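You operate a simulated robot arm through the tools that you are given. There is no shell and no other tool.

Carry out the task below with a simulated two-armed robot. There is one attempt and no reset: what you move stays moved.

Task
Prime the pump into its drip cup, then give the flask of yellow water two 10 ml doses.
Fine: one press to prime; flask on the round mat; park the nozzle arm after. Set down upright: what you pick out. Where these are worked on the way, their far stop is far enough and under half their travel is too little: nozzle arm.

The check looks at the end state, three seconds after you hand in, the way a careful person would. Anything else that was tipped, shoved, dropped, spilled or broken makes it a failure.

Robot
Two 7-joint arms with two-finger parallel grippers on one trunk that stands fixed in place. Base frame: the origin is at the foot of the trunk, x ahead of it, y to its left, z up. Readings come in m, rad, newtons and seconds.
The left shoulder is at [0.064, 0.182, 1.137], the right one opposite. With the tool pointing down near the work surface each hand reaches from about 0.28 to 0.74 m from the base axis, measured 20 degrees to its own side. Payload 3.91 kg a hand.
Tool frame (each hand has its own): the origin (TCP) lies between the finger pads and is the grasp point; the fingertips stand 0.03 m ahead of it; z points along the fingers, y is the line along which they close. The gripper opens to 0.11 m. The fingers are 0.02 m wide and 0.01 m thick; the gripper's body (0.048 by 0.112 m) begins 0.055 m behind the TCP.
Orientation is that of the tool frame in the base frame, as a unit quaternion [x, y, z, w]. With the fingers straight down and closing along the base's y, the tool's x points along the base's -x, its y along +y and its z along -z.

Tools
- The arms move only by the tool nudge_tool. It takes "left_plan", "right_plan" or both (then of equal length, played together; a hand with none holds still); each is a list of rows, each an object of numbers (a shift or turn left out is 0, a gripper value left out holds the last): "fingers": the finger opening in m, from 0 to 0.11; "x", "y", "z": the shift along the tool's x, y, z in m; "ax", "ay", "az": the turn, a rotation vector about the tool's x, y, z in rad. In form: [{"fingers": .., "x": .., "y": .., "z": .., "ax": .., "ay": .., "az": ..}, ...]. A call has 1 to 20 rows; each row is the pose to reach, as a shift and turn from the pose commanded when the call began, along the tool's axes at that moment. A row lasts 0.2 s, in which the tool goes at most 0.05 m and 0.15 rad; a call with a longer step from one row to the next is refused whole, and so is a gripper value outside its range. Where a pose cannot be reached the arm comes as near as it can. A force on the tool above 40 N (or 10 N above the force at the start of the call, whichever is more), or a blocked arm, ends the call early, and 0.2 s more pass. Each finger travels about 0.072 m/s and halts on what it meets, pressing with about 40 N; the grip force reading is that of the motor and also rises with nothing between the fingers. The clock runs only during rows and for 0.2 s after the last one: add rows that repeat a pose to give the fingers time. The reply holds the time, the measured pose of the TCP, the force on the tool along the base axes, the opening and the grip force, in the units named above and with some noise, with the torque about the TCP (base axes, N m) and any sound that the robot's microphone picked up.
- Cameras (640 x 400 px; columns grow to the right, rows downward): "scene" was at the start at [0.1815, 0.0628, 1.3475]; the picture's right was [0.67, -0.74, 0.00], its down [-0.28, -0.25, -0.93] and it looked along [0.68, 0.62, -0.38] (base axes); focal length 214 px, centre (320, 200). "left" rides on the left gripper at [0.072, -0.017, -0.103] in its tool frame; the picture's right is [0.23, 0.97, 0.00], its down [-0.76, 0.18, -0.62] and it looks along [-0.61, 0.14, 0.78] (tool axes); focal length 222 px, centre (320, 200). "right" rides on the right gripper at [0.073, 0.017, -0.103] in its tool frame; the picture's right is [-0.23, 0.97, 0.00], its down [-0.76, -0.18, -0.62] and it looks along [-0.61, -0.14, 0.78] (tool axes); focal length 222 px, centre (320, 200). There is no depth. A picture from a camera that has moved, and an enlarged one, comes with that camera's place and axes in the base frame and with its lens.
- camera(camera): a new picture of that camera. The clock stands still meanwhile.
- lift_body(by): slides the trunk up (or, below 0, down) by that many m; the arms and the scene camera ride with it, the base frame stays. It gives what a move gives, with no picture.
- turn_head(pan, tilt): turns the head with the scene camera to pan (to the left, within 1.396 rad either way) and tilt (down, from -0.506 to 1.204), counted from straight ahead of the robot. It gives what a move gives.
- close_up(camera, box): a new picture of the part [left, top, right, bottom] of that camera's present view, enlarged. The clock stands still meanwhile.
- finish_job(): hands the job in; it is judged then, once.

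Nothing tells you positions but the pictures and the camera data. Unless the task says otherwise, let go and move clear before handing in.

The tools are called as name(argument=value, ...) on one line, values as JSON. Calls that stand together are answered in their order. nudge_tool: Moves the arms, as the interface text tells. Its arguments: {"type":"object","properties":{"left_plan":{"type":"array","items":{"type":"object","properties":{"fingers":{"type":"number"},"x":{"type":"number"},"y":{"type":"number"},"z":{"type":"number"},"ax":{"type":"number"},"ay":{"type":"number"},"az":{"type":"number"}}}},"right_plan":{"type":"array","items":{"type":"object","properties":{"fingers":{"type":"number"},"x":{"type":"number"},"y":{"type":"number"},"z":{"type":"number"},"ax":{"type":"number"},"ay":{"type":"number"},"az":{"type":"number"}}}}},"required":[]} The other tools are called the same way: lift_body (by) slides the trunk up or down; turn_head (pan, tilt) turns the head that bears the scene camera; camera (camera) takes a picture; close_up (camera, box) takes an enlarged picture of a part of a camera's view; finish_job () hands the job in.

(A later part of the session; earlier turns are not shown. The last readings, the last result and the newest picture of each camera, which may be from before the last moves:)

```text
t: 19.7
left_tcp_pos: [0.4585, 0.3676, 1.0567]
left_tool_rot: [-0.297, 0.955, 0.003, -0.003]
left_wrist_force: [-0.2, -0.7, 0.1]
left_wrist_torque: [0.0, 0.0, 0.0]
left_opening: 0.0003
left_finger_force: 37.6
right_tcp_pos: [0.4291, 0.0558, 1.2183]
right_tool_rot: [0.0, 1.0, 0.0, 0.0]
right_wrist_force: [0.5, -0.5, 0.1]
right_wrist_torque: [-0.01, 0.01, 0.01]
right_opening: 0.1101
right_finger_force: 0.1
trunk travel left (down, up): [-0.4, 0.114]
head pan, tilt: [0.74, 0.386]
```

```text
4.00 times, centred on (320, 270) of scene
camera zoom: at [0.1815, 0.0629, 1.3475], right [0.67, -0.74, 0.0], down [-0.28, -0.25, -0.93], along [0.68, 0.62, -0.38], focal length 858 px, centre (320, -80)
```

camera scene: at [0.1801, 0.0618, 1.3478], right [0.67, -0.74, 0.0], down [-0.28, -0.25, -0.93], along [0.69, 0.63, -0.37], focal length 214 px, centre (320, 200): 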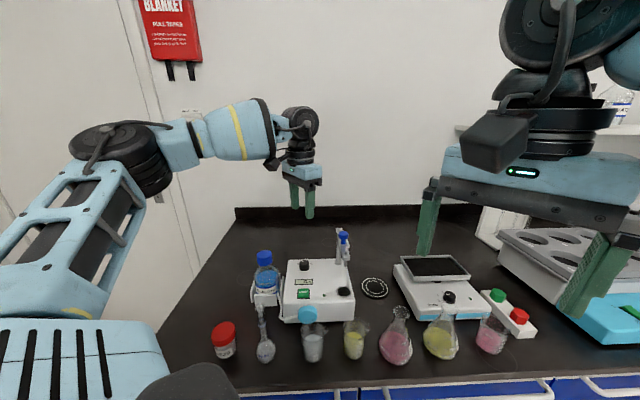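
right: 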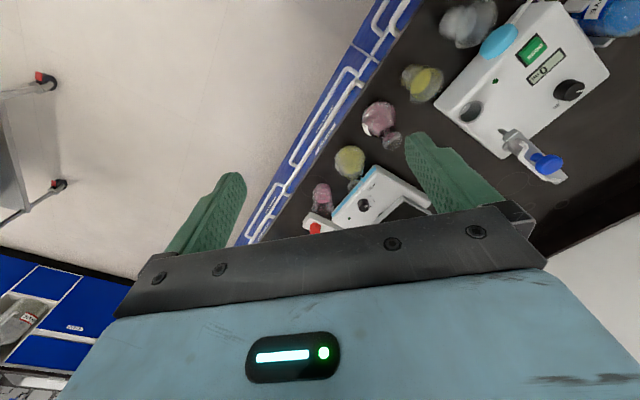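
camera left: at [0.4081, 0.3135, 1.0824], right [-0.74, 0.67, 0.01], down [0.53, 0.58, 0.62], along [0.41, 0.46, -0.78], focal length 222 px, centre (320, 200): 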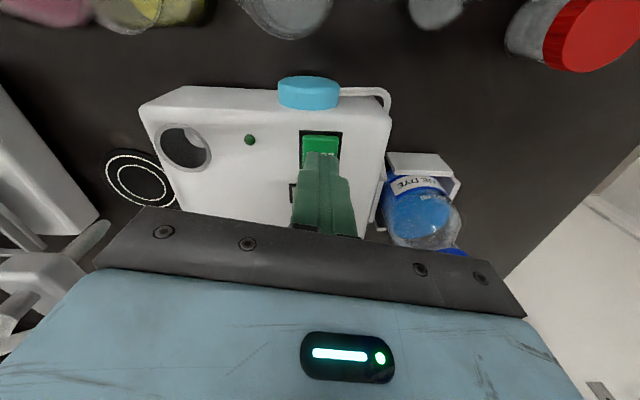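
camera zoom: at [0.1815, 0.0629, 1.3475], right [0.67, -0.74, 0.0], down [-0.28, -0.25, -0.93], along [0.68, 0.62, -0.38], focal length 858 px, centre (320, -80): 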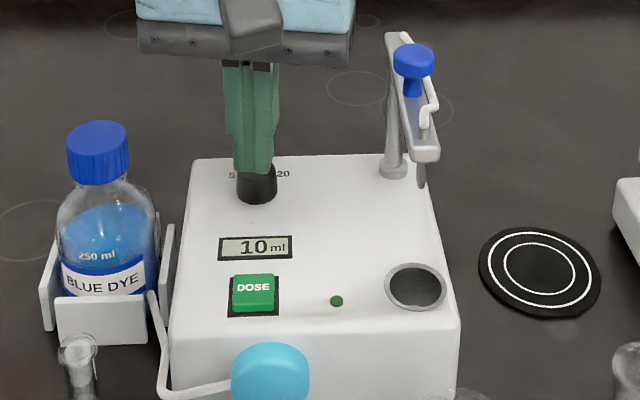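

The prime is done and the display reads 10 ml. Next I'll clear the right arm out of the way, raise the left hand, and carry it above the yellow Erlenmeyer near (0.616, 0.084).

nudge_tool(right_plan=[{"x": 0.02, "y": -0.04}, {"x": 0.03, "y": -0.08}, {"x": 0.04, "y": -0.12}, {"x": 0.05, "y": -0.16}, {"x": 0.06, "y": -0.2}, {"x": 0.07, "y": -0.24}, {"x": 0.07, "y": -0.27}, {"x": 0.07, "y": -0.27}], left_plan=[{"z": -0.04}, {"z": -0.08}, {"z": -0.1}, {"z": -0.1}, {"z": -0.1}, {"z": -0.1}, {"z": -0.1}, {"z": -0.1}])

nudge_tool(left_plan=[{"x": 0.004, "y": -0.045, "fingers": 0.07}, {"x": 0.008, "y": -0.09}, {"x": 0.012, "y": -0.135}, {"x": 0.017, "y": -0.18}, {"x": 0.022, "y": -0.225}, {"x": 0.026, "y": -0.27}, {"x": 0.03, "y": -0.31}, {"x": 0.0318, "y": -0.3229}, {"x": 0.0318, "y": -0.3229}])

camera(camera="left")

camera(camera="scene")

```text
t: 21.5
left_tcp_pos: [0.4577, 0.3666, 1.1578]
left_tool_rot: [-0.298, 0.955, 0.002, -0.002]
left_wrist_force: [-0.3, 0.3, 0.6]
left_wrist_torque: [0.04, -0.01, -0.04]
left_opening: 0.0001
left_finger_force: 37.6
right_tcp_pos: [0.3611, -0.2154, 1.2176]
right_tool_rot: [0.0, 1.0, 0.0, 0.0]
right_wrist_force: [0.9, 0.9, 0.8]
right_wrist_torque: [-0.02, -0.01, 0.02]
right_opening: 0.11
right_finger_force: 0.0
trunk travel left (down, up): [-0.4, 0.114]
head pan, tilt: [0.74, 0.386]
```

```text
t: 23.5
left_tcp_pos: [0.5323, 0.1932, 1.1389]
left_tool_rot: [-0.298, 0.955, 0.003, -0.003]
left_wrist_force: [-0.4, -0.3, 0.2]
left_wrist_torque: [0.0, 0.0, 0.01]
left_opening: 0.07
left_finger_force: 0.1
left hand out of reach, approached as far as the arm can: row 5, 6, 7, 8, 9
right_tcp_pos: [0.3615, -0.2145, 1.2186]
right_tool_rot: [-0.001, 1.0, 0.0, 0.0]
right_wrist_force: [0.1, 0.1, 0.0]
right_wrist_torque: [0.0, -0.01, 0.0]
right_opening: 0.1101
right_finger_force: 0.0
trunk travel left (down, up): [-0.4, 0.114]
head pan, tilt: [0.74, 0.386]
```

```text
taken
camera left: at [0.4833, 0.1377, 1.2442], right [-0.74, 0.67, 0.01], down [0.53, 0.58, 0.62], along [0.41, 0.46, -0.78], focal length 222 px, centre (320, 200)
```

left: 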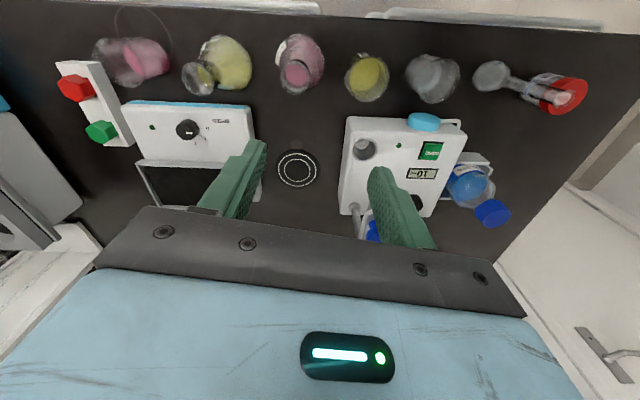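

```text
taken
camera scene: at [0.1815, 0.0629, 1.3475], right [0.67, -0.74, 0.0], down [-0.28, -0.25, -0.93], along [0.68, 0.62, -0.38], focal length 214 px, centre (320, 200)
```

scene: 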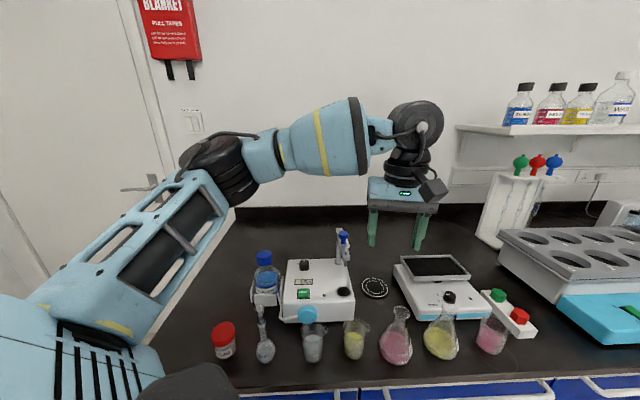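

The wrist angle limits the reach on this side, so I'll unwind the yaw before moving on to the flask.

nudge_tool(left_plan=[{"az": 0.12}, {"az": 0.24}, {"az": 0.36}, {"az": 0.48}, {"az": 0.6}, {"az": 0.6}])

camera(camera="scene")

```text
t: 24.9
left_tcp_pos: [0.5293, 0.1926, 1.1375]
left_tool_rot: [-0.001, 1.0, 0.001, -0.004]
left_wrist_force: [0.0, -0.7, -0.2]
left_wrist_torque: [0.02, 0.01, 0.02]
left_opening: 0.0702
left_finger_force: 0.1
right_tcp_pos: [0.3605, -0.2141, 1.2183]
right_tool_rot: [-0.001, 1.0, 0.0, 0.0]
right_wrist_force: [0.1, 0.9, -0.2]
right_wrist_torque: [-0.01, 0.02, 0.01]
right_opening: 0.1098
right_finger_force: 0.1
trunk travel left (down, up): [-0.4, 0.114]
head pan, tilt: [0.74, 0.386]
```

```text
taken
camera scene: at [0.1815, 0.0628, 1.3475], right [0.67, -0.74, 0.0], down [-0.28, -0.25, -0.93], along [0.68, 0.62, -0.38], focal length 214 px, centre (320, 200)
```

scene: 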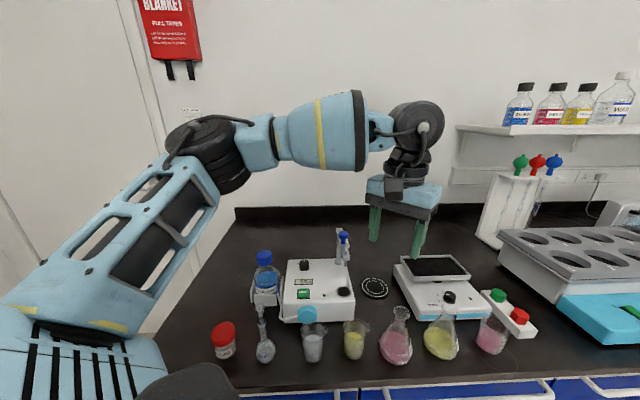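

The yaw is now zero, so I'll continue to above the flask.

nudge_tool(left_plan=[{"x": -0.022, "y": -0.027, "az": 0.1}, {"x": -0.044, "y": -0.054, "az": 0.2}, {"x": -0.066, "y": -0.081, "az": 0.3}, {"x": -0.087, "y": -0.1086, "az": 0.3}, {"x": -0.087, "y": -0.1086, "az": 0.3}])

camera(camera="left")

camera(camera="scene")

```text
t: 26.1
left_tcp_pos: [0.5325, 0.1931, 1.1296]
left_tool_rot: [0.148, 0.989, 0.001, -0.003]
left_wrist_force: [0.1, -0.4, 0.2]
left_wrist_torque: [-0.01, 0.02, 0.02]
left_opening: 0.0701
left_finger_force: 0.1
left hand out of reach, approached as far as the arm can: row 1, 2, 3, 4, 5
right_tcp_pos: [0.3608, -0.2154, 1.2168]
right_tool_rot: [0.0, 1.0, -0.001, 0.0]
right_wrist_force: [0.3, -0.3, -0.2]
right_wrist_torque: [0.01, 0.01, -0.01]
right_opening: 0.1101
right_finger_force: 0.0
trunk travel left (down, up): [-0.4, 0.114]
head pan, tilt: [0.74, 0.386]
```

```text
taken
camera left: at [0.4589, 0.1974, 1.234], right [0.07, 1.0, 0.0], down [0.78, -0.06, 0.62], along [0.62, -0.04, -0.79], focal length 222 px, centre (320, 200)
```

left: 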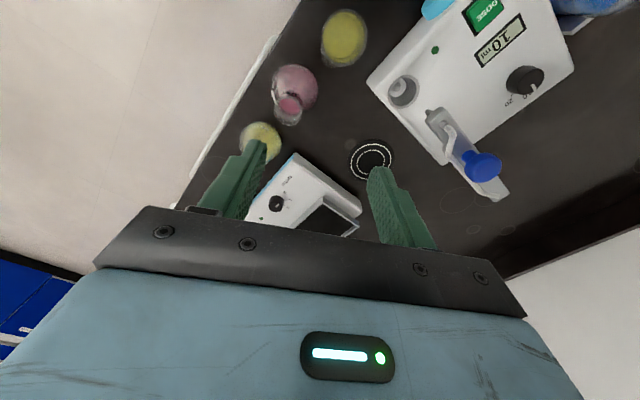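

```text
taken
camera scene: at [0.1813, 0.0628, 1.3476], right [0.67, -0.74, 0.0], down [-0.28, -0.25, -0.93], along [0.68, 0.62, -0.38], focal length 214 px, centre (320, 200)
```

scene: 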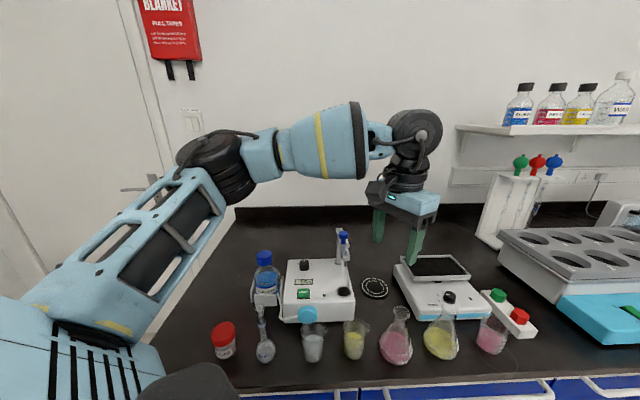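

Reach sideways seems blocked at this height. I'll lower the hand a little, since the arm works better nearer the bench, and try again.

nudge_tool(left_plan=[{"z": 0.03}, {"z": 0.06}, {"z": 0.07}, {"z": 0.07, "y": -0.03}, {"z": 0.07, "y": -0.06}, {"z": 0.07, "y": -0.06}])

```text
t: 27.5
left_tcp_pos: [0.5244, 0.1611, 1.0581]
left_tool_rot: [0.148, 0.989, 0.002, -0.003]
left_wrist_force: [-0.9, 0.3, 0.3]
left_wrist_torque: [0.0, 0.05, 0.02]
left_opening: 0.0699
left_finger_force: 0.1
left hand out of reach, approached as far as the arm can: row 5, 6
right_tcp_pos: [0.3616, -0.214, 1.2173]
right_tool_rot: [0.0, 1.0, 0.0, 0.0]
right_wrist_force: [0.2, -1.0, 0.4]
right_wrist_torque: [0.0, 0.04, 0.01]
right_opening: 0.1102
right_finger_force: 0.0
trunk travel left (down, up): [-0.4, 0.114]
head pan, tilt: [0.74, 0.386]
```

Lowering helped somewhat. I'll pull the hand back nearer the body and try moving right from there, which may free the shoulder.

nudge_tool(left_plan=[{"x": 0.0382, "y": -0.0118}, {"x": 0.0764, "y": -0.0237}, {"x": 0.1146, "y": -0.0355}, {"x": 0.103, "y": -0.074}, {"x": 0.0909, "y": -0.112}, {"x": 0.079, "y": -0.15}, {"x": 0.079, "y": -0.15}])

camera(camera="scene")

```text
t: 29.1
left_tcp_pos: [0.4046, 0.1112, 1.0608]
left_tool_rot: [0.148, 0.989, 0.0, -0.004]
left_wrist_force: [0.4, -0.5, 0.8]
left_wrist_torque: [-0.02, 0.01, -0.03]
left_opening: 0.07
left_finger_force: 0.0
left hand out of reach, approached as far as the arm can: row 5, 6, 7
right_tcp_pos: [0.3612, -0.2149, 1.2184]
right_tool_rot: [0.0, 1.0, 0.0, 0.0]
right_wrist_force: [-0.7, 0.3, -0.1]
right_wrist_torque: [-0.03, 0.03, -0.01]
right_opening: 0.1101
right_finger_force: 0.0
trunk travel left (down, up): [-0.4, 0.114]
head pan, tilt: [0.74, 0.386]
```

```text
taken
camera scene: at [0.1818, 0.0634, 1.3474], right [0.67, -0.74, 0.0], down [-0.28, -0.25, -0.93], along [0.68, 0.62, -0.38], focal length 214 px, centre (320, 200)
```

scene: 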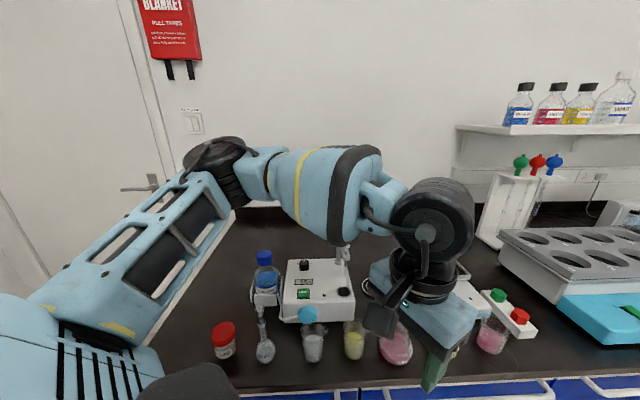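

The left shoulder limit keeps that hand from reaching the flask's side in this posture. I'll check that the left hand can reach the mat area, moving high and clear, before deciding how to split the carry between the hands.

nudge_tool(left_plan=[{"z": -0.04}, {"z": -0.06, "x": -0.022, "y": 0.033}, {"z": -0.06, "x": -0.045, "y": 0.066}, {"z": -0.06, "x": -0.067, "y": 0.099}, {"z": -0.06, "x": -0.09, "y": 0.132}, {"z": -0.06, "x": -0.117, "y": 0.156}, {"z": -0.06, "x": -0.144, "y": 0.18}, {"z": -0.06, "x": -0.17, "y": 0.204}, {"z": -0.06, "x": -0.197, "y": 0.2276}, {"z": -0.06, "x": -0.197, "y": 0.2276}])

camera(camera="scene")

```text
t: 31.3
left_tcp_pos: [0.6251, 0.2966, 1.098]
left_tool_rot: [0.147, 0.989, 0.0, -0.004]
left_wrist_force: [-0.2, 1.1, 0.1]
left_wrist_torque: [-0.03, 0.0, 0.03]
left_opening: 0.07
left_finger_force: 0.0
left hand out of reach, approached as far as the arm can: row 7, 8, 9, 10
right_tcp_pos: [0.3623, -0.213, 1.2183]
right_tool_rot: [0.0, 1.0, -0.001, -0.001]
right_wrist_force: [-0.2, -0.2, -0.4]
right_wrist_torque: [-0.06, 0.03, -0.03]
right_opening: 0.1099
right_finger_force: 0.0
trunk travel left (down, up): [-0.4, 0.114]
head pan, tilt: [0.74, 0.386]
```

```text
taken
camera scene: at [0.1834, 0.0648, 1.347], right [0.67, -0.74, 0.0], down [-0.28, -0.25, -0.93], along [0.68, 0.62, -0.38], focal length 214 px, centre (320, 200)
```

scene: 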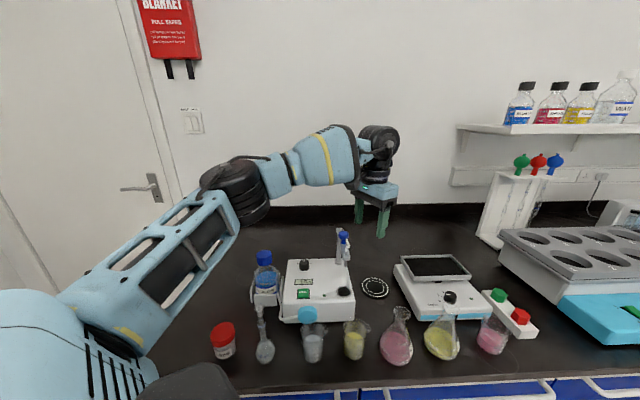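

The left hand is short of the mat at this height, and raising the trunk should give both arms better reach down and forward. I'll raise it and test again.

lift_body(by=0.113)

nudge_tool(left_plan=[{"z": 0.05}, {"z": 0.09}, {"z": 0.09, "x": -0.02, "y": 0.005}, {"z": 0.09, "x": -0.05, "y": 0.003}, {"z": 0.09, "x": -0.05, "y": 0.003}])

camera(camera="scene")

camera(camera="left")

```text
t: 32.8
left_tcp_pos: [0.5506, 0.2997, 1.3957]
left_tool_rot: [0.146, 0.977, 0.024, 0.154]
left_wrist_force: [-0.4, -0.1, 0.2]
left_wrist_torque: [0.0, 0.0, 0.01]
left_opening: 0.0699
left_finger_force: 0.1
right_tcp_pos: [0.3609, -0.2132, 1.3287]
right_tool_rot: [0.0, 1.0, 0.001, -0.001]
right_wrist_force: [1.2, -0.9, 0.1]
right_wrist_torque: [-0.02, 0.03, -0.02]
right_opening: 0.11
right_finger_force: 0.1
trunk travel left (down, up): [-0.513, 0.001]
head pan, tilt: [0.74, 0.386]
```

```text
t: 34.0
left_tcp_pos: [0.5982, 0.2988, 1.3091]
left_tool_rot: [0.145, 0.977, 0.025, 0.156]
left_wrist_force: [0.4, -0.2, -0.3]
left_wrist_torque: [-0.01, 0.03, -0.01]
left_opening: 0.0698
left_finger_force: 0.1
left hand out of reach, approached as far as the arm can: row 3, 4, 5
right_tcp_pos: [0.3582, -0.2138, 1.3304]
right_tool_rot: [0.0, 1.0, 0.0, 0.0]
right_wrist_force: [-0.9, -0.3, -0.1]
right_wrist_torque: [-0.01, 0.01, -0.02]
right_opening: 0.1098
right_finger_force: 0.1
trunk travel left (down, up): [-0.513, 0.001]
head pan, tilt: [0.74, 0.386]
```

```text
taken
camera scene: at [0.0775, 0.0627, 1.4799], right [0.67, -0.74, 0.0], down [-0.28, -0.25, -0.93], along [0.68, 0.62, -0.38], focal length 214 px, centre (320, 200)
```

scene: 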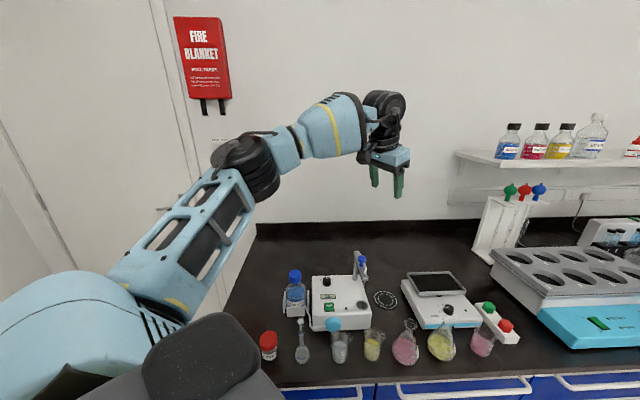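

```text
taken
camera left: at [0.4946, 0.3043, 1.3854], right [0.06, 1.0, 0.02], down [0.55, -0.05, 0.84], along [0.83, -0.04, -0.55], focal length 222 px, centre (320, 200)
```

left: 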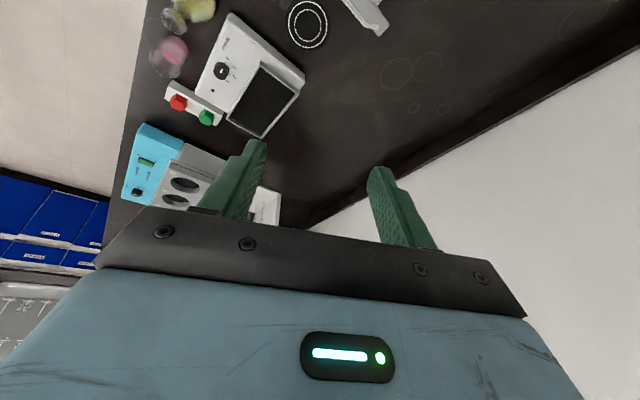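

Lifting shifted the shoulders backward and tilted the left hand, so it was not helpful. I'll lower the trunk back and retract the left hand to a comfortable spot.

nudge_tool(left_plan=[{"x": 0.03, "ay": 0.0}, {"x": 0.06, "ay": 0.1, "ax": 0.015}, {"x": 0.09, "ay": 0.2, "ax": 0.03}, {"x": 0.12, "ay": 0.31, "ax": 0.047}, {"x": 0.12, "ay": 0.31, "ax": 0.047}])

lift_body(by=-0.113)

camera(camera="scene")

```text
t: 35.2
left_tcp_pos: [0.4875, 0.3378, 1.2727]
left_tool_rot: [0.143, 0.989, 0.025, 0.0]
left_wrist_force: [0.3, 0.2, -0.2]
left_wrist_torque: [-0.02, -0.04, 0.0]
left_opening: 0.07
left_finger_force: 0.1
right_tcp_pos: [0.3579, -0.2145, 1.3301]
right_tool_rot: [-0.001, 1.0, 0.0, 0.0]
right_wrist_force: [0.1, -0.2, 0.5]
right_wrist_torque: [0.0, 0.01, 0.0]
right_opening: 0.1097
right_finger_force: 0.0
trunk travel left (down, up): [-0.513, 0.001]
head pan, tilt: [0.74, 0.386]
```

```text
t: 36.6
left_tcp_pos: [0.4874, 0.335, 1.1598]
left_tool_rot: [0.142, 0.99, 0.024, 0.0]
left_wrist_force: [0.9, 0.1, 0.0]
left_wrist_torque: [-0.01, 0.0, 0.01]
left_opening: 0.0702
left_finger_force: 0.2
right_tcp_pos: [0.3575, -0.2146, 1.219]
right_tool_rot: [0.0, 1.0, 0.001, 0.001]
right_wrist_force: [0.1, 0.4, 0.0]
right_wrist_torque: [0.01, 0.01, -0.01]
right_opening: 0.1103
right_finger_force: 0.1
trunk travel left (down, up): [-0.4, 0.114]
head pan, tilt: [0.74, 0.386]
```

```text
taken
camera scene: at [0.1813, 0.0628, 1.3476], right [0.67, -0.74, 0.0], down [-0.28, -0.25, -0.93], along [0.68, 0.62, -0.38], focal length 214 px, centre (320, 200)
```

scene: 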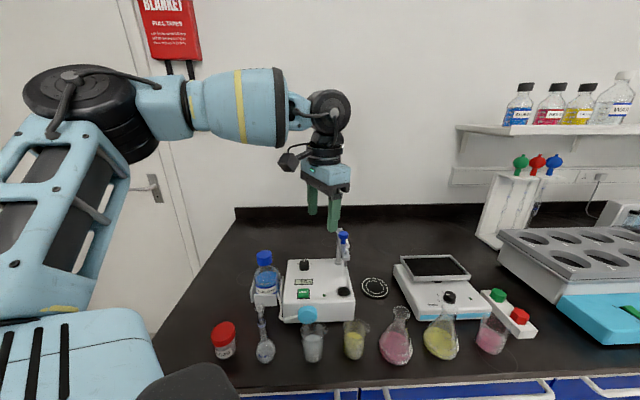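

The trunk is back where it was. Now I'll test the right hand, which may reach the flask comfortably; the left hand can pass over to the mat side.

nudge_tool(right_plan=[{"x": -0.03, "y": 0.035}, {"x": -0.06, "y": 0.07}, {"x": -0.09, "y": 0.105}, {"x": -0.12, "y": 0.14}, {"x": -0.15, "y": 0.175, "z": 0.03}, {"x": -0.18, "y": 0.21, "z": 0.06}, {"x": -0.21, "y": 0.245, "z": 0.09}, {"x": -0.235, "y": 0.28, "z": 0.11}, {"x": -0.255, "y": 0.297, "z": 0.12}, {"x": -0.255, "y": 0.297, "z": 0.12}])

camera(camera="right")

camera(camera="scene")

```text
refused: row 5 steps farther than a row can; nothing moved
```

```text
taken
camera right: at [0.2857, -0.1959, 1.322], right [0.23, 0.97, 0.0], down [0.76, -0.18, 0.62], along [0.61, -0.14, -0.78], focal length 222 px, centre (320, 200)
```

right: 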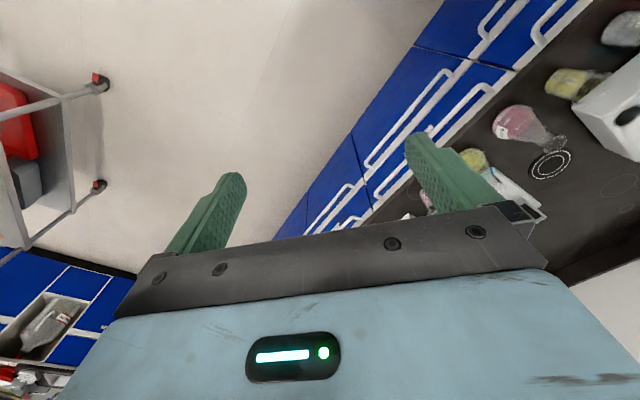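

```text
taken
camera scene: at [0.1813, 0.0628, 1.3476], right [0.67, -0.74, 0.0], down [-0.28, -0.25, -0.93], along [0.68, 0.62, -0.38], focal length 214 px, centre (320, 200)
```

scene: 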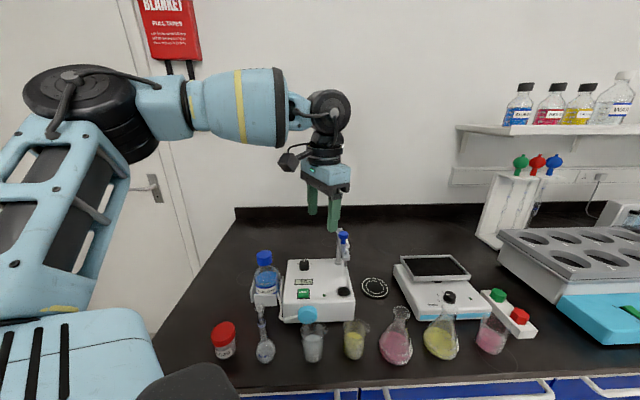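

nudge_tool(right_plan=[{"x": -0.028, "y": 0.033, "z": 0.012}, {"x": -0.056, "y": 0.066, "z": 0.024}, {"x": -0.084, "y": 0.099, "z": 0.036}, {"x": -0.112, "y": 0.132, "z": 0.048}, {"x": -0.14, "y": 0.165, "z": 0.06}, {"x": -0.168, "y": 0.198, "z": 0.072}, {"x": -0.196, "y": 0.231, "z": 0.084}, {"x": -0.224, "y": 0.264, "z": 0.096}, {"x": -0.255, "y": 0.297, "z": 0.108}, {"x": -0.255, "y": 0.297, "z": 0.108}])

camera(camera="right")

camera(camera="scene")

```text
t: 39.0
left_tcp_pos: [0.4879, 0.3338, 1.1581]
left_tool_rot: [0.144, 0.989, 0.025, -0.001]
left_wrist_force: [0.6, 0.0, 0.3]
left_wrist_torque: [0.01, 0.07, 0.0]
left_opening: 0.07
left_finger_force: 0.1
right_tcp_pos: [0.6296, 0.004, 1.1148]
right_tool_rot: [0.059, 0.998, 0.016, -0.002]
right_wrist_force: [-0.3, -0.6, -0.1]
right_wrist_torque: [0.05, 0.02, 0.02]
right_opening: 0.11
right_finger_force: 0.2
right hand out of reach, approached as far as the arm can: row 9, 10
trunk travel left (down, up): [-0.4, 0.114]
head pan, tilt: [0.74, 0.386]
stopped in row 10 (right hand): the arm was blocked; the commanded pose is now the measured one
```

```text
taken
camera right: at [0.5596, 0.0274, 1.2198], right [0.34, 0.94, 0.03], down [0.74, -0.29, 0.61], along [0.58, -0.19, -0.79], focal length 222 px, centre (320, 200)
```

right: 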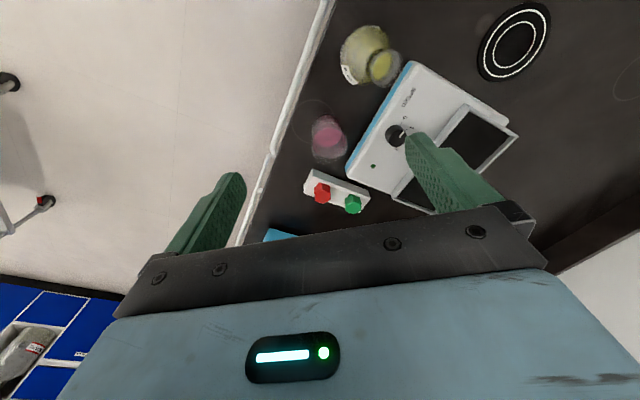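

```text
taken
camera scene: at [0.1822, 0.0616, 1.3475], right [0.67, -0.74, 0.0], down [-0.28, -0.25, -0.93], along [0.68, 0.63, -0.38], focal length 214 px, centre (320, 200)
```

scene: 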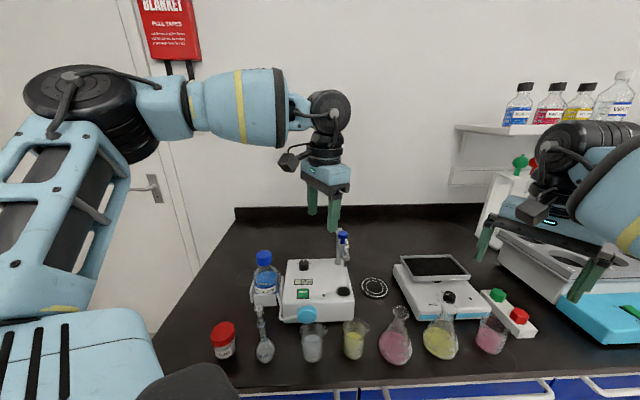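

The right hand is limited here as well. Pointing the fingers forward and down by about 30° would extend the left hand's reach and still grip the neck upright. I'll move the right arm away and test that posture with the left hand well above everything.

nudge_tool(right_plan=[{"x": 0.025, "y": -0.03, "z": -0.01}, {"x": 0.05, "y": -0.06, "z": -0.02}, {"x": 0.075, "y": -0.09, "z": -0.03}, {"x": 0.1, "y": -0.12, "z": -0.04}, {"x": 0.125, "y": -0.15, "z": -0.05}, {"x": 0.15, "y": -0.18, "z": -0.06}, {"x": 0.175, "y": -0.21, "z": -0.07}, {"x": 0.2, "y": -0.24, "z": -0.08}, {"x": 0.22, "y": -0.26, "z": -0.09}], left_plan=[{"ax": 0.02}, {"ax": 0.05}, {"ax": 0.05, "ay": -0.1}, {"ax": 0.05, "ay": -0.2}, {"ax": 0.05, "ay": -0.3}, {"ax": 0.05, "ay": -0.4}, {"ax": 0.05, "ay": -0.5}, {"ax": 0.05, "ay": -0.5}, {"ax": 0.05, "ay": -0.5}])

camera(camera="scene")

```text
t: 41.0
left_tcp_pos: [0.4877, 0.3343, 1.1595]
left_tool_rot: [0.145, 0.959, -0.036, 0.242]
left_wrist_force: [0.4, 0.0, 0.0]
left_wrist_torque: [-0.02, 0.02, 0.04]
left_opening: 0.0697
left_finger_force: 0.1
right_tcp_pos: [0.377, -0.2269, 1.2012]
right_tool_rot: [0.057, 0.998, 0.014, -0.002]
right_wrist_force: [0.3, -0.3, -0.6]
right_wrist_torque: [-0.02, 0.04, 0.01]
right_opening: 0.1098
right_finger_force: 0.0
trunk travel left (down, up): [-0.4, 0.114]
head pan, tilt: [0.74, 0.386]
```

```text
taken
camera scene: at [0.1808, 0.0629, 1.3476], right [0.67, -0.74, 0.0], down [-0.28, -0.25, -0.93], along [0.68, 0.62, -0.38], focal length 214 px, centre (320, 200)
```

scene: 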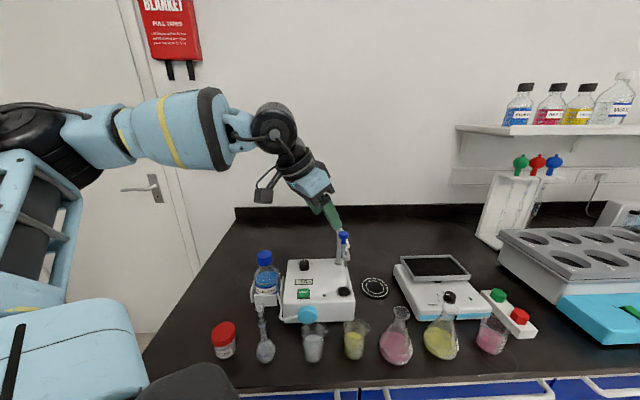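

The tilted posture holds well, so I'll move towards the flask at a safe height.

nudge_tool(left_plan=[{"x": -0.022, "y": -0.029, "z": 0.017}, {"x": -0.045, "y": -0.058, "z": 0.034}, {"x": -0.067, "y": -0.087, "z": 0.051}, {"x": -0.09, "y": -0.115, "z": 0.069}, {"x": -0.112, "y": -0.144, "z": 0.086}, {"x": -0.135, "y": -0.173, "z": 0.103}, {"x": -0.157, "y": -0.2016, "z": 0.12}, {"x": -0.157, "y": -0.2016, "z": 0.12}])

camera(camera="scene")

camera(camera="left")

```text
t: 42.8
left_tcp_pos: [0.5958, 0.1369, 1.1317]
left_tool_rot: [0.144, 0.959, -0.036, 0.24]
left_wrist_force: [0.4, 0.5, -0.2]
left_wrist_torque: [-0.03, -0.01, 0.03]
left_opening: 0.07
left_finger_force: 0.1
left hand out of reach, approached as far as the arm can: row 6, 7, 8
right_tcp_pos: [0.3788, -0.2273, 1.1996]
right_tool_rot: [0.056, 0.998, 0.015, -0.001]
right_wrist_force: [-0.6, 0.3, -0.3]
right_wrist_torque: [0.0, -0.01, 0.02]
right_opening: 0.1099
right_finger_force: 0.1
trunk travel left (down, up): [-0.4, 0.114]
head pan, tilt: [0.74, 0.386]
```

```text
taken
camera scene: at [0.1823, 0.063, 1.3474], right [0.67, -0.74, 0.0], down [-0.28, -0.25, -0.93], along [0.68, 0.62, -0.38], focal length 214 px, centre (320, 200)
```

scene: 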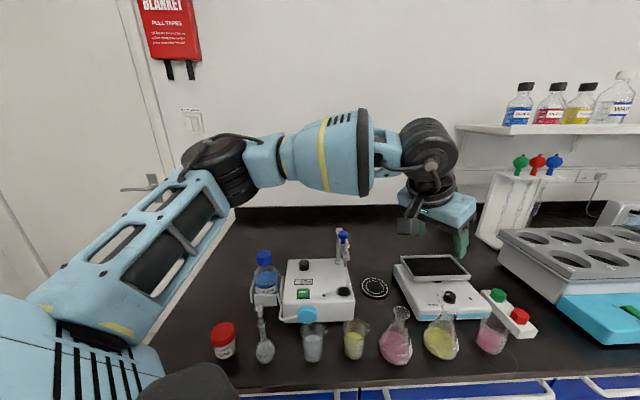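

```text
taken
camera left: at [0.4834, 0.1516, 1.1904], right [0.1, 0.99, -0.11], down [0.41, 0.06, 0.91], along [0.91, -0.13, -0.4], focal length 222 px, centre (320, 200)
```

left: 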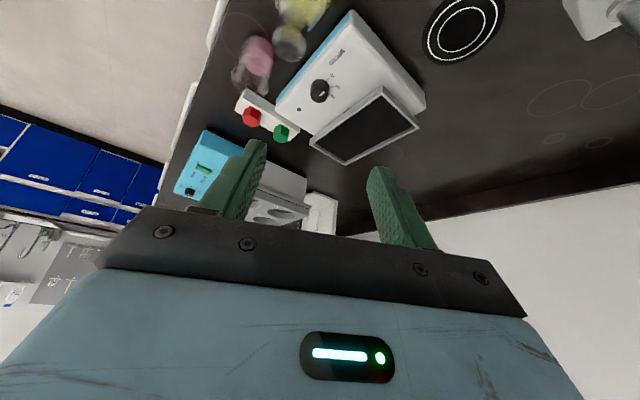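

nudge_tool(left_plan=[{"x": 0.0168, "z": 0.0307}, {"x": 0.0335, "z": 0.0614}, {"x": 0.018, "y": -0.0224, "z": 0.07}, {"x": 0.0031, "y": -0.0448, "z": 0.078}, {"x": 0.0031, "y": -0.0448, "z": 0.078}])

```text
t: 44.0
left_tcp_pos: [0.6045, 0.1257, 1.0613]
left_tool_rot: [0.144, 0.959, -0.036, 0.242]
left_wrist_force: [0.8, 0.0, -0.4]
left_wrist_torque: [0.0, 0.02, -0.03]
left_opening: 0.0701
left_finger_force: 0.0
left hand out of reach, approached as far as the arm can: row 3, 4, 5
right_tcp_pos: [0.3783, -0.2283, 1.2009]
right_tool_rot: [0.057, 0.998, 0.015, 0.0]
right_wrist_force: [0.1, -0.5, -0.4]
right_wrist_torque: [-0.01, 0.01, 0.01]
right_opening: 0.11
right_finger_force: 0.1
trunk travel left (down, up): [-0.4, 0.114]
head pan, tilt: [0.74, 0.386]
```

nudge_tool(left_plan=[{"ax": 0.06, "az": 0.11}, {"ax": 0.12, "az": 0.22}, {"ax": 0.18, "az": 0.33}, {"ax": 0.24, "az": 0.439}, {"ax": 0.24, "az": 0.439, "x": -0.01, "y": -0.018, "z": 0.006}, {"ax": 0.24, "az": 0.439, "x": -0.0209, "y": -0.0367, "z": 0.0114}, {"ax": 0.24, "az": 0.439, "x": -0.0209, "y": -0.0367, "z": 0.0114}])

camera(camera="scene")

camera(camera="left")

```text
t: 45.6
left_tcp_pos: [0.6116, 0.1113, 1.0626]
left_tool_rot: [0.377, 0.893, -0.097, 0.224]
left_wrist_force: [0.3, -0.3, -0.2]
left_wrist_torque: [0.0, 0.0, 0.03]
left_opening: 0.0699
left_finger_force: 0.1
left hand out of reach, approached as far as the arm can: row 5, 6, 7
right_tcp_pos: [0.3781, -0.227, 1.2004]
right_tool_rot: [0.056, 0.998, 0.015, -0.002]
right_wrist_force: [-0.3, 0.2, 0.2]
right_wrist_torque: [0.04, 0.0, -0.01]
right_opening: 0.1099
right_finger_force: 0.0
trunk travel left (down, up): [-0.4, 0.114]
head pan, tilt: [0.74, 0.386]
```

```text
taken
camera scene: at [0.182, 0.0628, 1.3474], right [0.67, -0.74, 0.0], down [-0.28, -0.25, -0.93], along [0.68, 0.62, -0.38], focal length 214 px, centre (320, 200)
```

scene: 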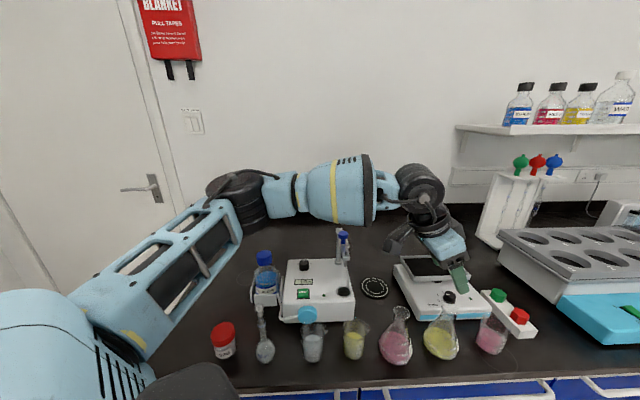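

```text
taken
camera left: at [0.5212, 0.1785, 1.1206], right [0.56, 0.82, -0.11], down [0.39, -0.14, 0.91], along [0.73, -0.55, -0.4], focal length 222 px, centre (320, 200)
```

left: 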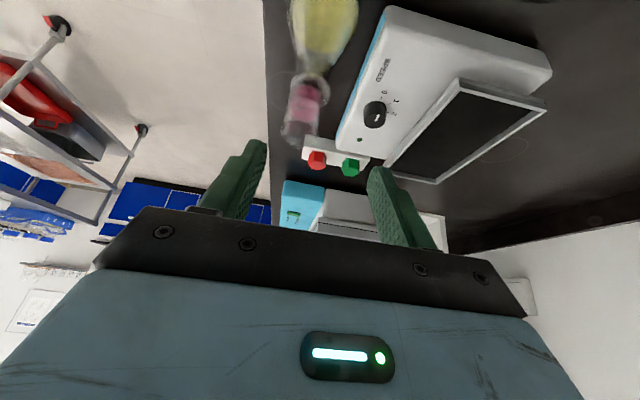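

The tilted posture nearly reaches but stays short, while the right arm got further inward. I think the left elbow is in a poor posture, so I'll bring the left hand close to the body, upright, and approach along a path mirroring the right arm's.

nudge_tool(left_plan=[{"x": 0.022, "y": -0.01, "z": -0.0385}, {"x": 0.044, "y": -0.02, "z": -0.077}, {"x": 0.066, "y": -0.03, "z": -0.1155, "ay": 0.1}, {"x": 0.088, "y": -0.04, "z": -0.154, "ay": 0.2}, {"x": 0.11, "y": -0.05, "z": -0.1925, "ay": 0.3}, {"x": 0.131, "y": -0.0588, "z": -0.231, "ay": 0.4}, {"x": 0.131, "y": -0.0588, "z": -0.231, "ay": 0.5}, {"x": 0.131, "y": -0.0588, "z": -0.231, "ay": 0.5}])

nudge_tool(left_plan=[{"az": -0.13}, {"az": -0.26}, {"az": -0.39}, {"az": -0.52}, {"az": -0.65}, {"az": -0.79}, {"az": -0.79}])

camera(camera="scene")

```text
t: 47.4
left_tcp_pos: [0.4114, 0.2305, 1.2037]
left_tool_rot: [0.39, 0.921, -0.001, -0.003]
left_wrist_force: [0.8, 0.8, -0.3]
left_wrist_torque: [0.0, -0.01, -0.02]
left_opening: 0.0701
left_finger_force: 0.1
right_tcp_pos: [0.3765, -0.2272, 1.2022]
right_tool_rot: [0.056, 0.998, 0.015, 0.0]
right_wrist_force: [0.5, 0.2, 0.2]
right_wrist_torque: [-0.01, -0.02, 0.02]
right_opening: 0.1099
right_finger_force: 0.0
trunk travel left (down, up): [-0.4, 0.114]
head pan, tilt: [0.74, 0.386]
```

```text
t: 49.0
left_tcp_pos: [0.4137, 0.2307, 1.2058]
left_tool_rot: [0.004, 1.0, 0.001, -0.004]
left_wrist_force: [0.5, 0.9, 0.1]
left_wrist_torque: [0.01, 0.01, 0.0]
left_opening: 0.0702
left_finger_force: 0.1
right_tcp_pos: [0.3782, -0.2274, 1.2015]
right_tool_rot: [0.057, 0.998, 0.015, -0.001]
right_wrist_force: [0.1, -0.1, 0.5]
right_wrist_torque: [-0.01, 0.02, 0.0]
right_opening: 0.11
right_finger_force: 0.1
trunk travel left (down, up): [-0.4, 0.114]
head pan, tilt: [0.74, 0.386]
```

```text
taken
camera scene: at [0.1816, 0.0629, 1.3475], right [0.67, -0.74, 0.0], down [-0.28, -0.25, -0.93], along [0.68, 0.62, -0.38], focal length 214 px, centre (320, 200)
```

scene: 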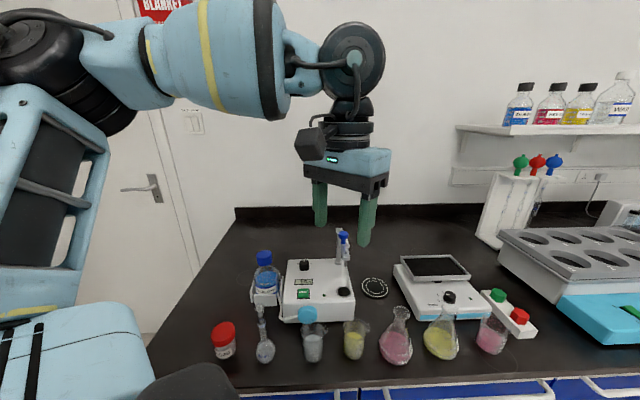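

Let me look at the right arm's posture for comparison.

turn_head(pan=-0.6, tilt=0.3)

camera(camera="scene")

```text
t: 50.5
left_tcp_pos: [0.4138, 0.2326, 1.2046]
left_tool_rot: [0.005, 1.0, 0.001, -0.004]
left_wrist_force: [-0.2, -0.2, -0.1]
left_wrist_torque: [-0.01, 0.02, -0.02]
left_opening: 0.07
left_finger_force: 0.1
right_tcp_pos: [0.3788, -0.2272, 1.2005]
right_tool_rot: [0.057, 0.998, 0.015, -0.001]
right_wrist_force: [-0.3, 0.0, -0.4]
right_wrist_torque: [0.02, 0.0, 0.0]
right_opening: 0.1099
right_finger_force: 0.0
trunk travel left (down, up): [-0.4, 0.114]
head pan, tilt: [-0.6, 0.3]
```

```text
taken
camera scene: at [0.19, -0.0524, 1.3554], right [-0.56, -0.83, 0.0], down [-0.24, 0.17, -0.96], along [0.79, -0.54, -0.3], focal length 214 px, centre (320, 200)
```

scene: 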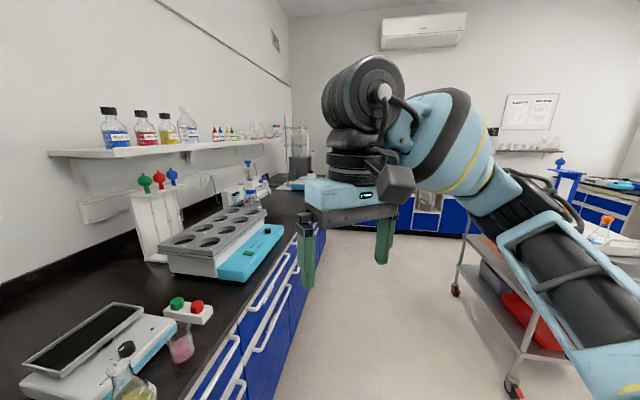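

The right arm's elbow sits lower, which explains its different range. I'll turn the head back and try a small trunk raise to see how it affects the shoulders.

turn_head(pan=0.6, tilt=0.5)

camera(camera="scene")

lift_body(by=0.05)

camera(camera="scene")

```text
t: 51.9
left_tcp_pos: [0.414, 0.2308, 1.2059]
left_tool_rot: [0.005, 1.0, 0.001, -0.004]
left_wrist_force: [0.6, 0.9, 0.1]
left_wrist_torque: [0.02, -0.02, -0.03]
left_opening: 0.0699
left_finger_force: 0.1
right_tcp_pos: [0.3778, -0.2268, 1.2007]
right_tool_rot: [0.057, 0.998, 0.015, -0.001]
right_wrist_force: [0.0, 0.1, 0.4]
right_wrist_torque: [0.01, 0.03, -0.04]
right_opening: 0.1101
right_finger_force: 0.0
trunk travel left (down, up): [-0.4, 0.114]
head pan, tilt: [0.6, 0.499]
```

```text
taken
camera scene: at [0.1881, 0.0516, 1.337], right [0.56, -0.83, 0.0], down [-0.4, -0.27, -0.88], along [0.72, 0.5, -0.48], focal length 214 px, centre (320, 200)
```

scene: 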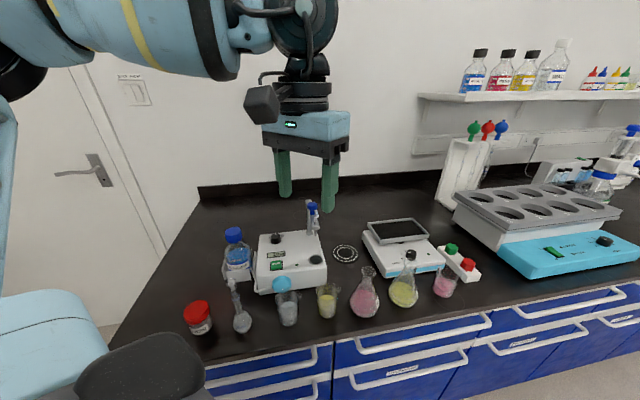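

```text
t: 52.8
left_tcp_pos: [0.4139, 0.2307, 1.2545]
left_tool_rot: [0.005, 1.0, 0.001, -0.004]
left_wrist_force: [0.0, 0.1, -0.4]
left_wrist_torque: [-0.02, -0.01, -0.01]
left_opening: 0.0699
left_finger_force: 0.1
right_tcp_pos: [0.3804, -0.2282, 1.2474]
right_tool_rot: [0.056, 0.998, 0.015, -0.001]
right_wrist_force: [0.1, -0.3, 0.2]
right_wrist_torque: [-0.04, -0.02, -0.04]
right_opening: 0.11
right_finger_force: 0.1
trunk travel left (down, up): [-0.45, 0.064]
head pan, tilt: [0.6, 0.499]
```

```text
taken
camera scene: at [0.1587, 0.0518, 1.3973], right [0.56, -0.83, 0.0], down [-0.4, -0.27, -0.88], along [0.72, 0.5, -0.48], focal length 214 px, centre (320, 200)
```

scene: 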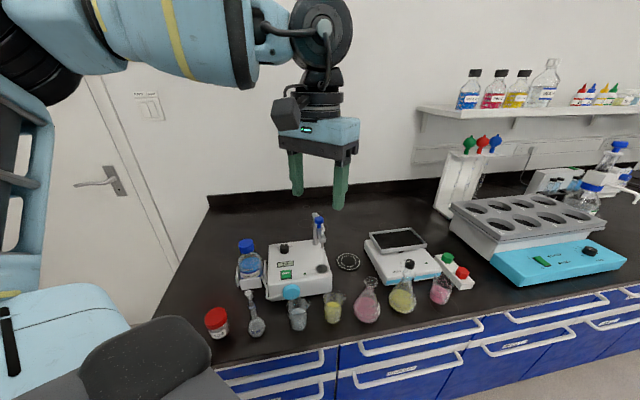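

A small raise shifts the shoulders only slightly back. I'll try the tilted approach from this trunk height, with the fingers pointing forward, right and down, staying well above the vessels.

nudge_tool(left_plan=[{"x": -0.02, "y": -0.01, "z": 0.02, "az": 0.13}, {"x": -0.042, "y": -0.02, "z": 0.04, "az": 0.26}, {"x": -0.064, "y": -0.03, "z": 0.06, "az": 0.39}, {"x": -0.086, "y": -0.04, "z": 0.08, "az": 0.52}, {"x": -0.108, "y": -0.05, "z": 0.105, "az": 0.65}, {"x": -0.13, "y": -0.0587, "z": 0.13, "az": 0.79}, {"x": -0.13, "y": -0.0587, "z": 0.13, "az": 0.79}])

nudge_tool(left_plan=[{"ay": -0.13}, {"ay": -0.26}, {"ay": -0.39}, {"ay": -0.5}, {"ay": -0.5}])

camera(camera="scene")

```text
t: 54.4
left_tcp_pos: [0.5384, 0.1859, 1.1231]
left_tool_rot: [0.39, 0.921, 0.0, -0.003]
left_wrist_force: [-0.2, 0.1, 0.5]
left_wrist_torque: [0.0, 0.0, -0.01]
left_opening: 0.07
left_finger_force: 0.2
left hand out of reach, approached as far as the arm can: row 6, 7
right_tcp_pos: [0.379, -0.2292, 1.2482]
right_tool_rot: [0.057, 0.998, 0.016, 0.0]
right_wrist_force: [-0.4, 0.3, -0.8]
right_wrist_torque: [0.0, -0.01, 0.01]
right_opening: 0.11
right_finger_force: 0.0
trunk travel left (down, up): [-0.45, 0.064]
head pan, tilt: [0.6, 0.499]
```

```text
t: 55.6
left_tcp_pos: [0.5383, 0.1853, 1.1229]
left_tool_rot: [0.378, 0.893, -0.097, 0.223]
left_wrist_force: [0.1, 1.0, -0.1]
left_wrist_torque: [-0.01, -0.01, -0.02]
left_opening: 0.07
left_finger_force: 0.2
right_tcp_pos: [0.3812, -0.2291, 1.2466]
right_tool_rot: [0.056, 0.998, 0.014, -0.001]
right_wrist_force: [-0.2, 0.4, 0.1]
right_wrist_torque: [0.02, 0.0, 0.01]
right_opening: 0.1098
right_finger_force: 0.1
trunk travel left (down, up): [-0.45, 0.064]
head pan, tilt: [0.6, 0.499]
```

```text
taken
camera scene: at [0.1584, 0.0515, 1.3974], right [0.56, -0.83, 0.0], down [-0.4, -0.27, -0.88], along [0.72, 0.5, -0.48], focal length 214 px, centre (320, 200)
```

scene: 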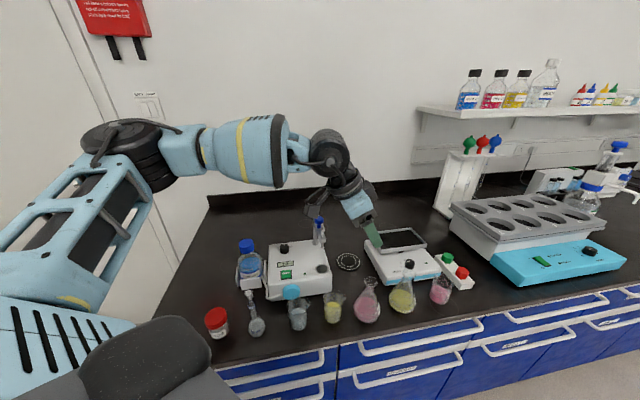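

nudge_tool(left_plan=[{"x": -0.017, "y": -0.002, "z": 0.033}, {"x": -0.034, "y": -0.003, "z": 0.066}, {"x": -0.0518, "y": -0.0051, "z": 0.1}, {"x": -0.081, "y": -0.0154, "z": 0.116}, {"x": -0.081, "y": -0.0154, "z": 0.116}])

camera(camera="left")

camera(camera="scene")

```text
t: 56.8
left_tcp_pos: [0.602, 0.1142, 1.0583]
left_tool_rot: [0.377, 0.894, -0.097, 0.224]
left_wrist_force: [0.0, 0.1, -0.2]
left_wrist_torque: [0.04, -0.02, -0.01]
left_opening: 0.0703
left_finger_force: 0.0
left hand out of reach, approached as far as the arm can: row 4, 5
right_tcp_pos: [0.3789, -0.2285, 1.2492]
right_tool_rot: [0.056, 0.998, 0.015, 0.0]
right_wrist_force: [0.4, 0.7, -0.4]
right_wrist_torque: [-0.01, 0.02, -0.02]
right_opening: 0.11
right_finger_force: 0.1
trunk travel left (down, up): [-0.45, 0.064]
head pan, tilt: [0.6, 0.499]
```

```text
taken
camera left: at [0.5108, 0.1827, 1.117], right [0.56, 0.82, -0.11], down [0.39, -0.14, 0.91], along [0.73, -0.55, -0.4], focal length 222 px, centre (320, 200)
```

left: 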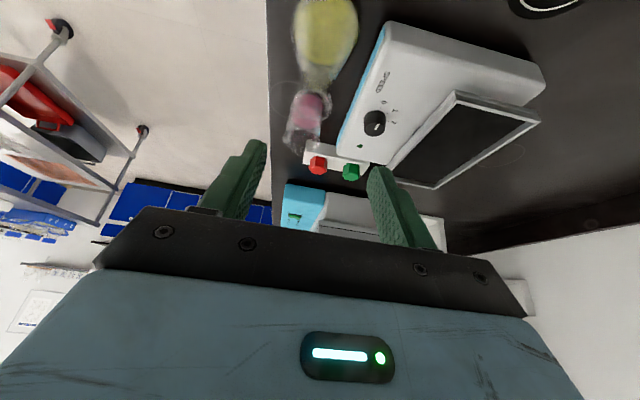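

```text
taken
camera scene: at [0.1585, 0.0515, 1.3974], right [0.56, -0.83, 0.0], down [-0.4, -0.27, -0.88], along [0.72, 0.5, -0.48], focal length 214 px, centre (320, 200)
```

scene: 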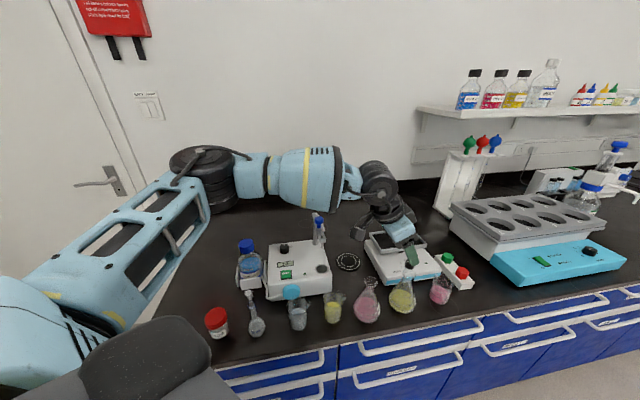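

I'm close, so I'll get enlarged views to pin down the flask neck exactly.

close_up(camera="left", box=[270, 0, 400, 100])

close_up(camera="scene", box=[340, 230, 470, 330])

```text
4.00 times, centred on (335, 50) of left
camera zoom: at [0.5108, 0.1827, 1.117], right [0.56, 0.82, -0.11], down [0.39, -0.14, 0.91], along [0.73, -0.55, -0.4], focal length 888 px, centre (260, 800)
```

zoom: 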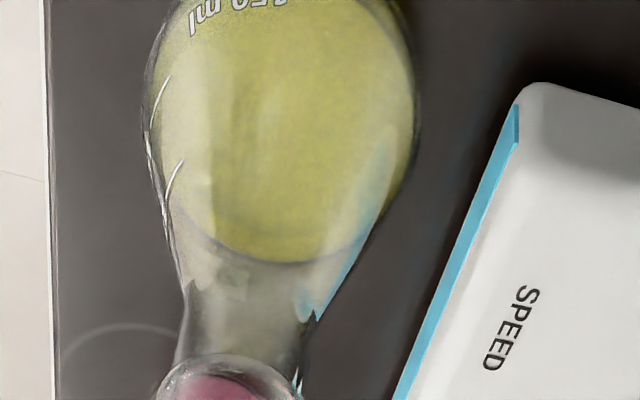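

```text
4.00 times, centred on (405, 280) of scene
camera zoom: at [0.1585, 0.0515, 1.3974], right [0.56, -0.83, 0.0], down [-0.4, -0.27, -0.88], along [0.72, 0.5, -0.48], focal length 858 px, centre (-20, -120)
```

zoom: 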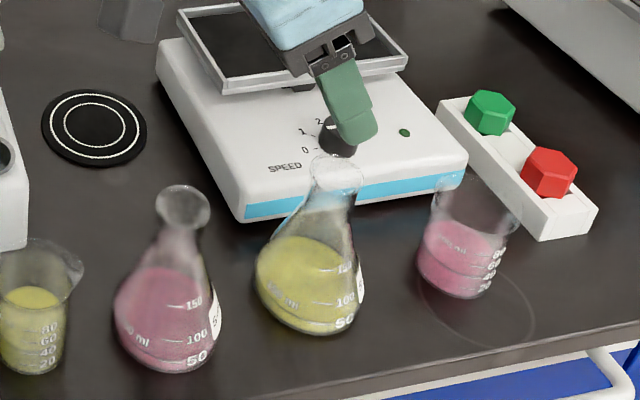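

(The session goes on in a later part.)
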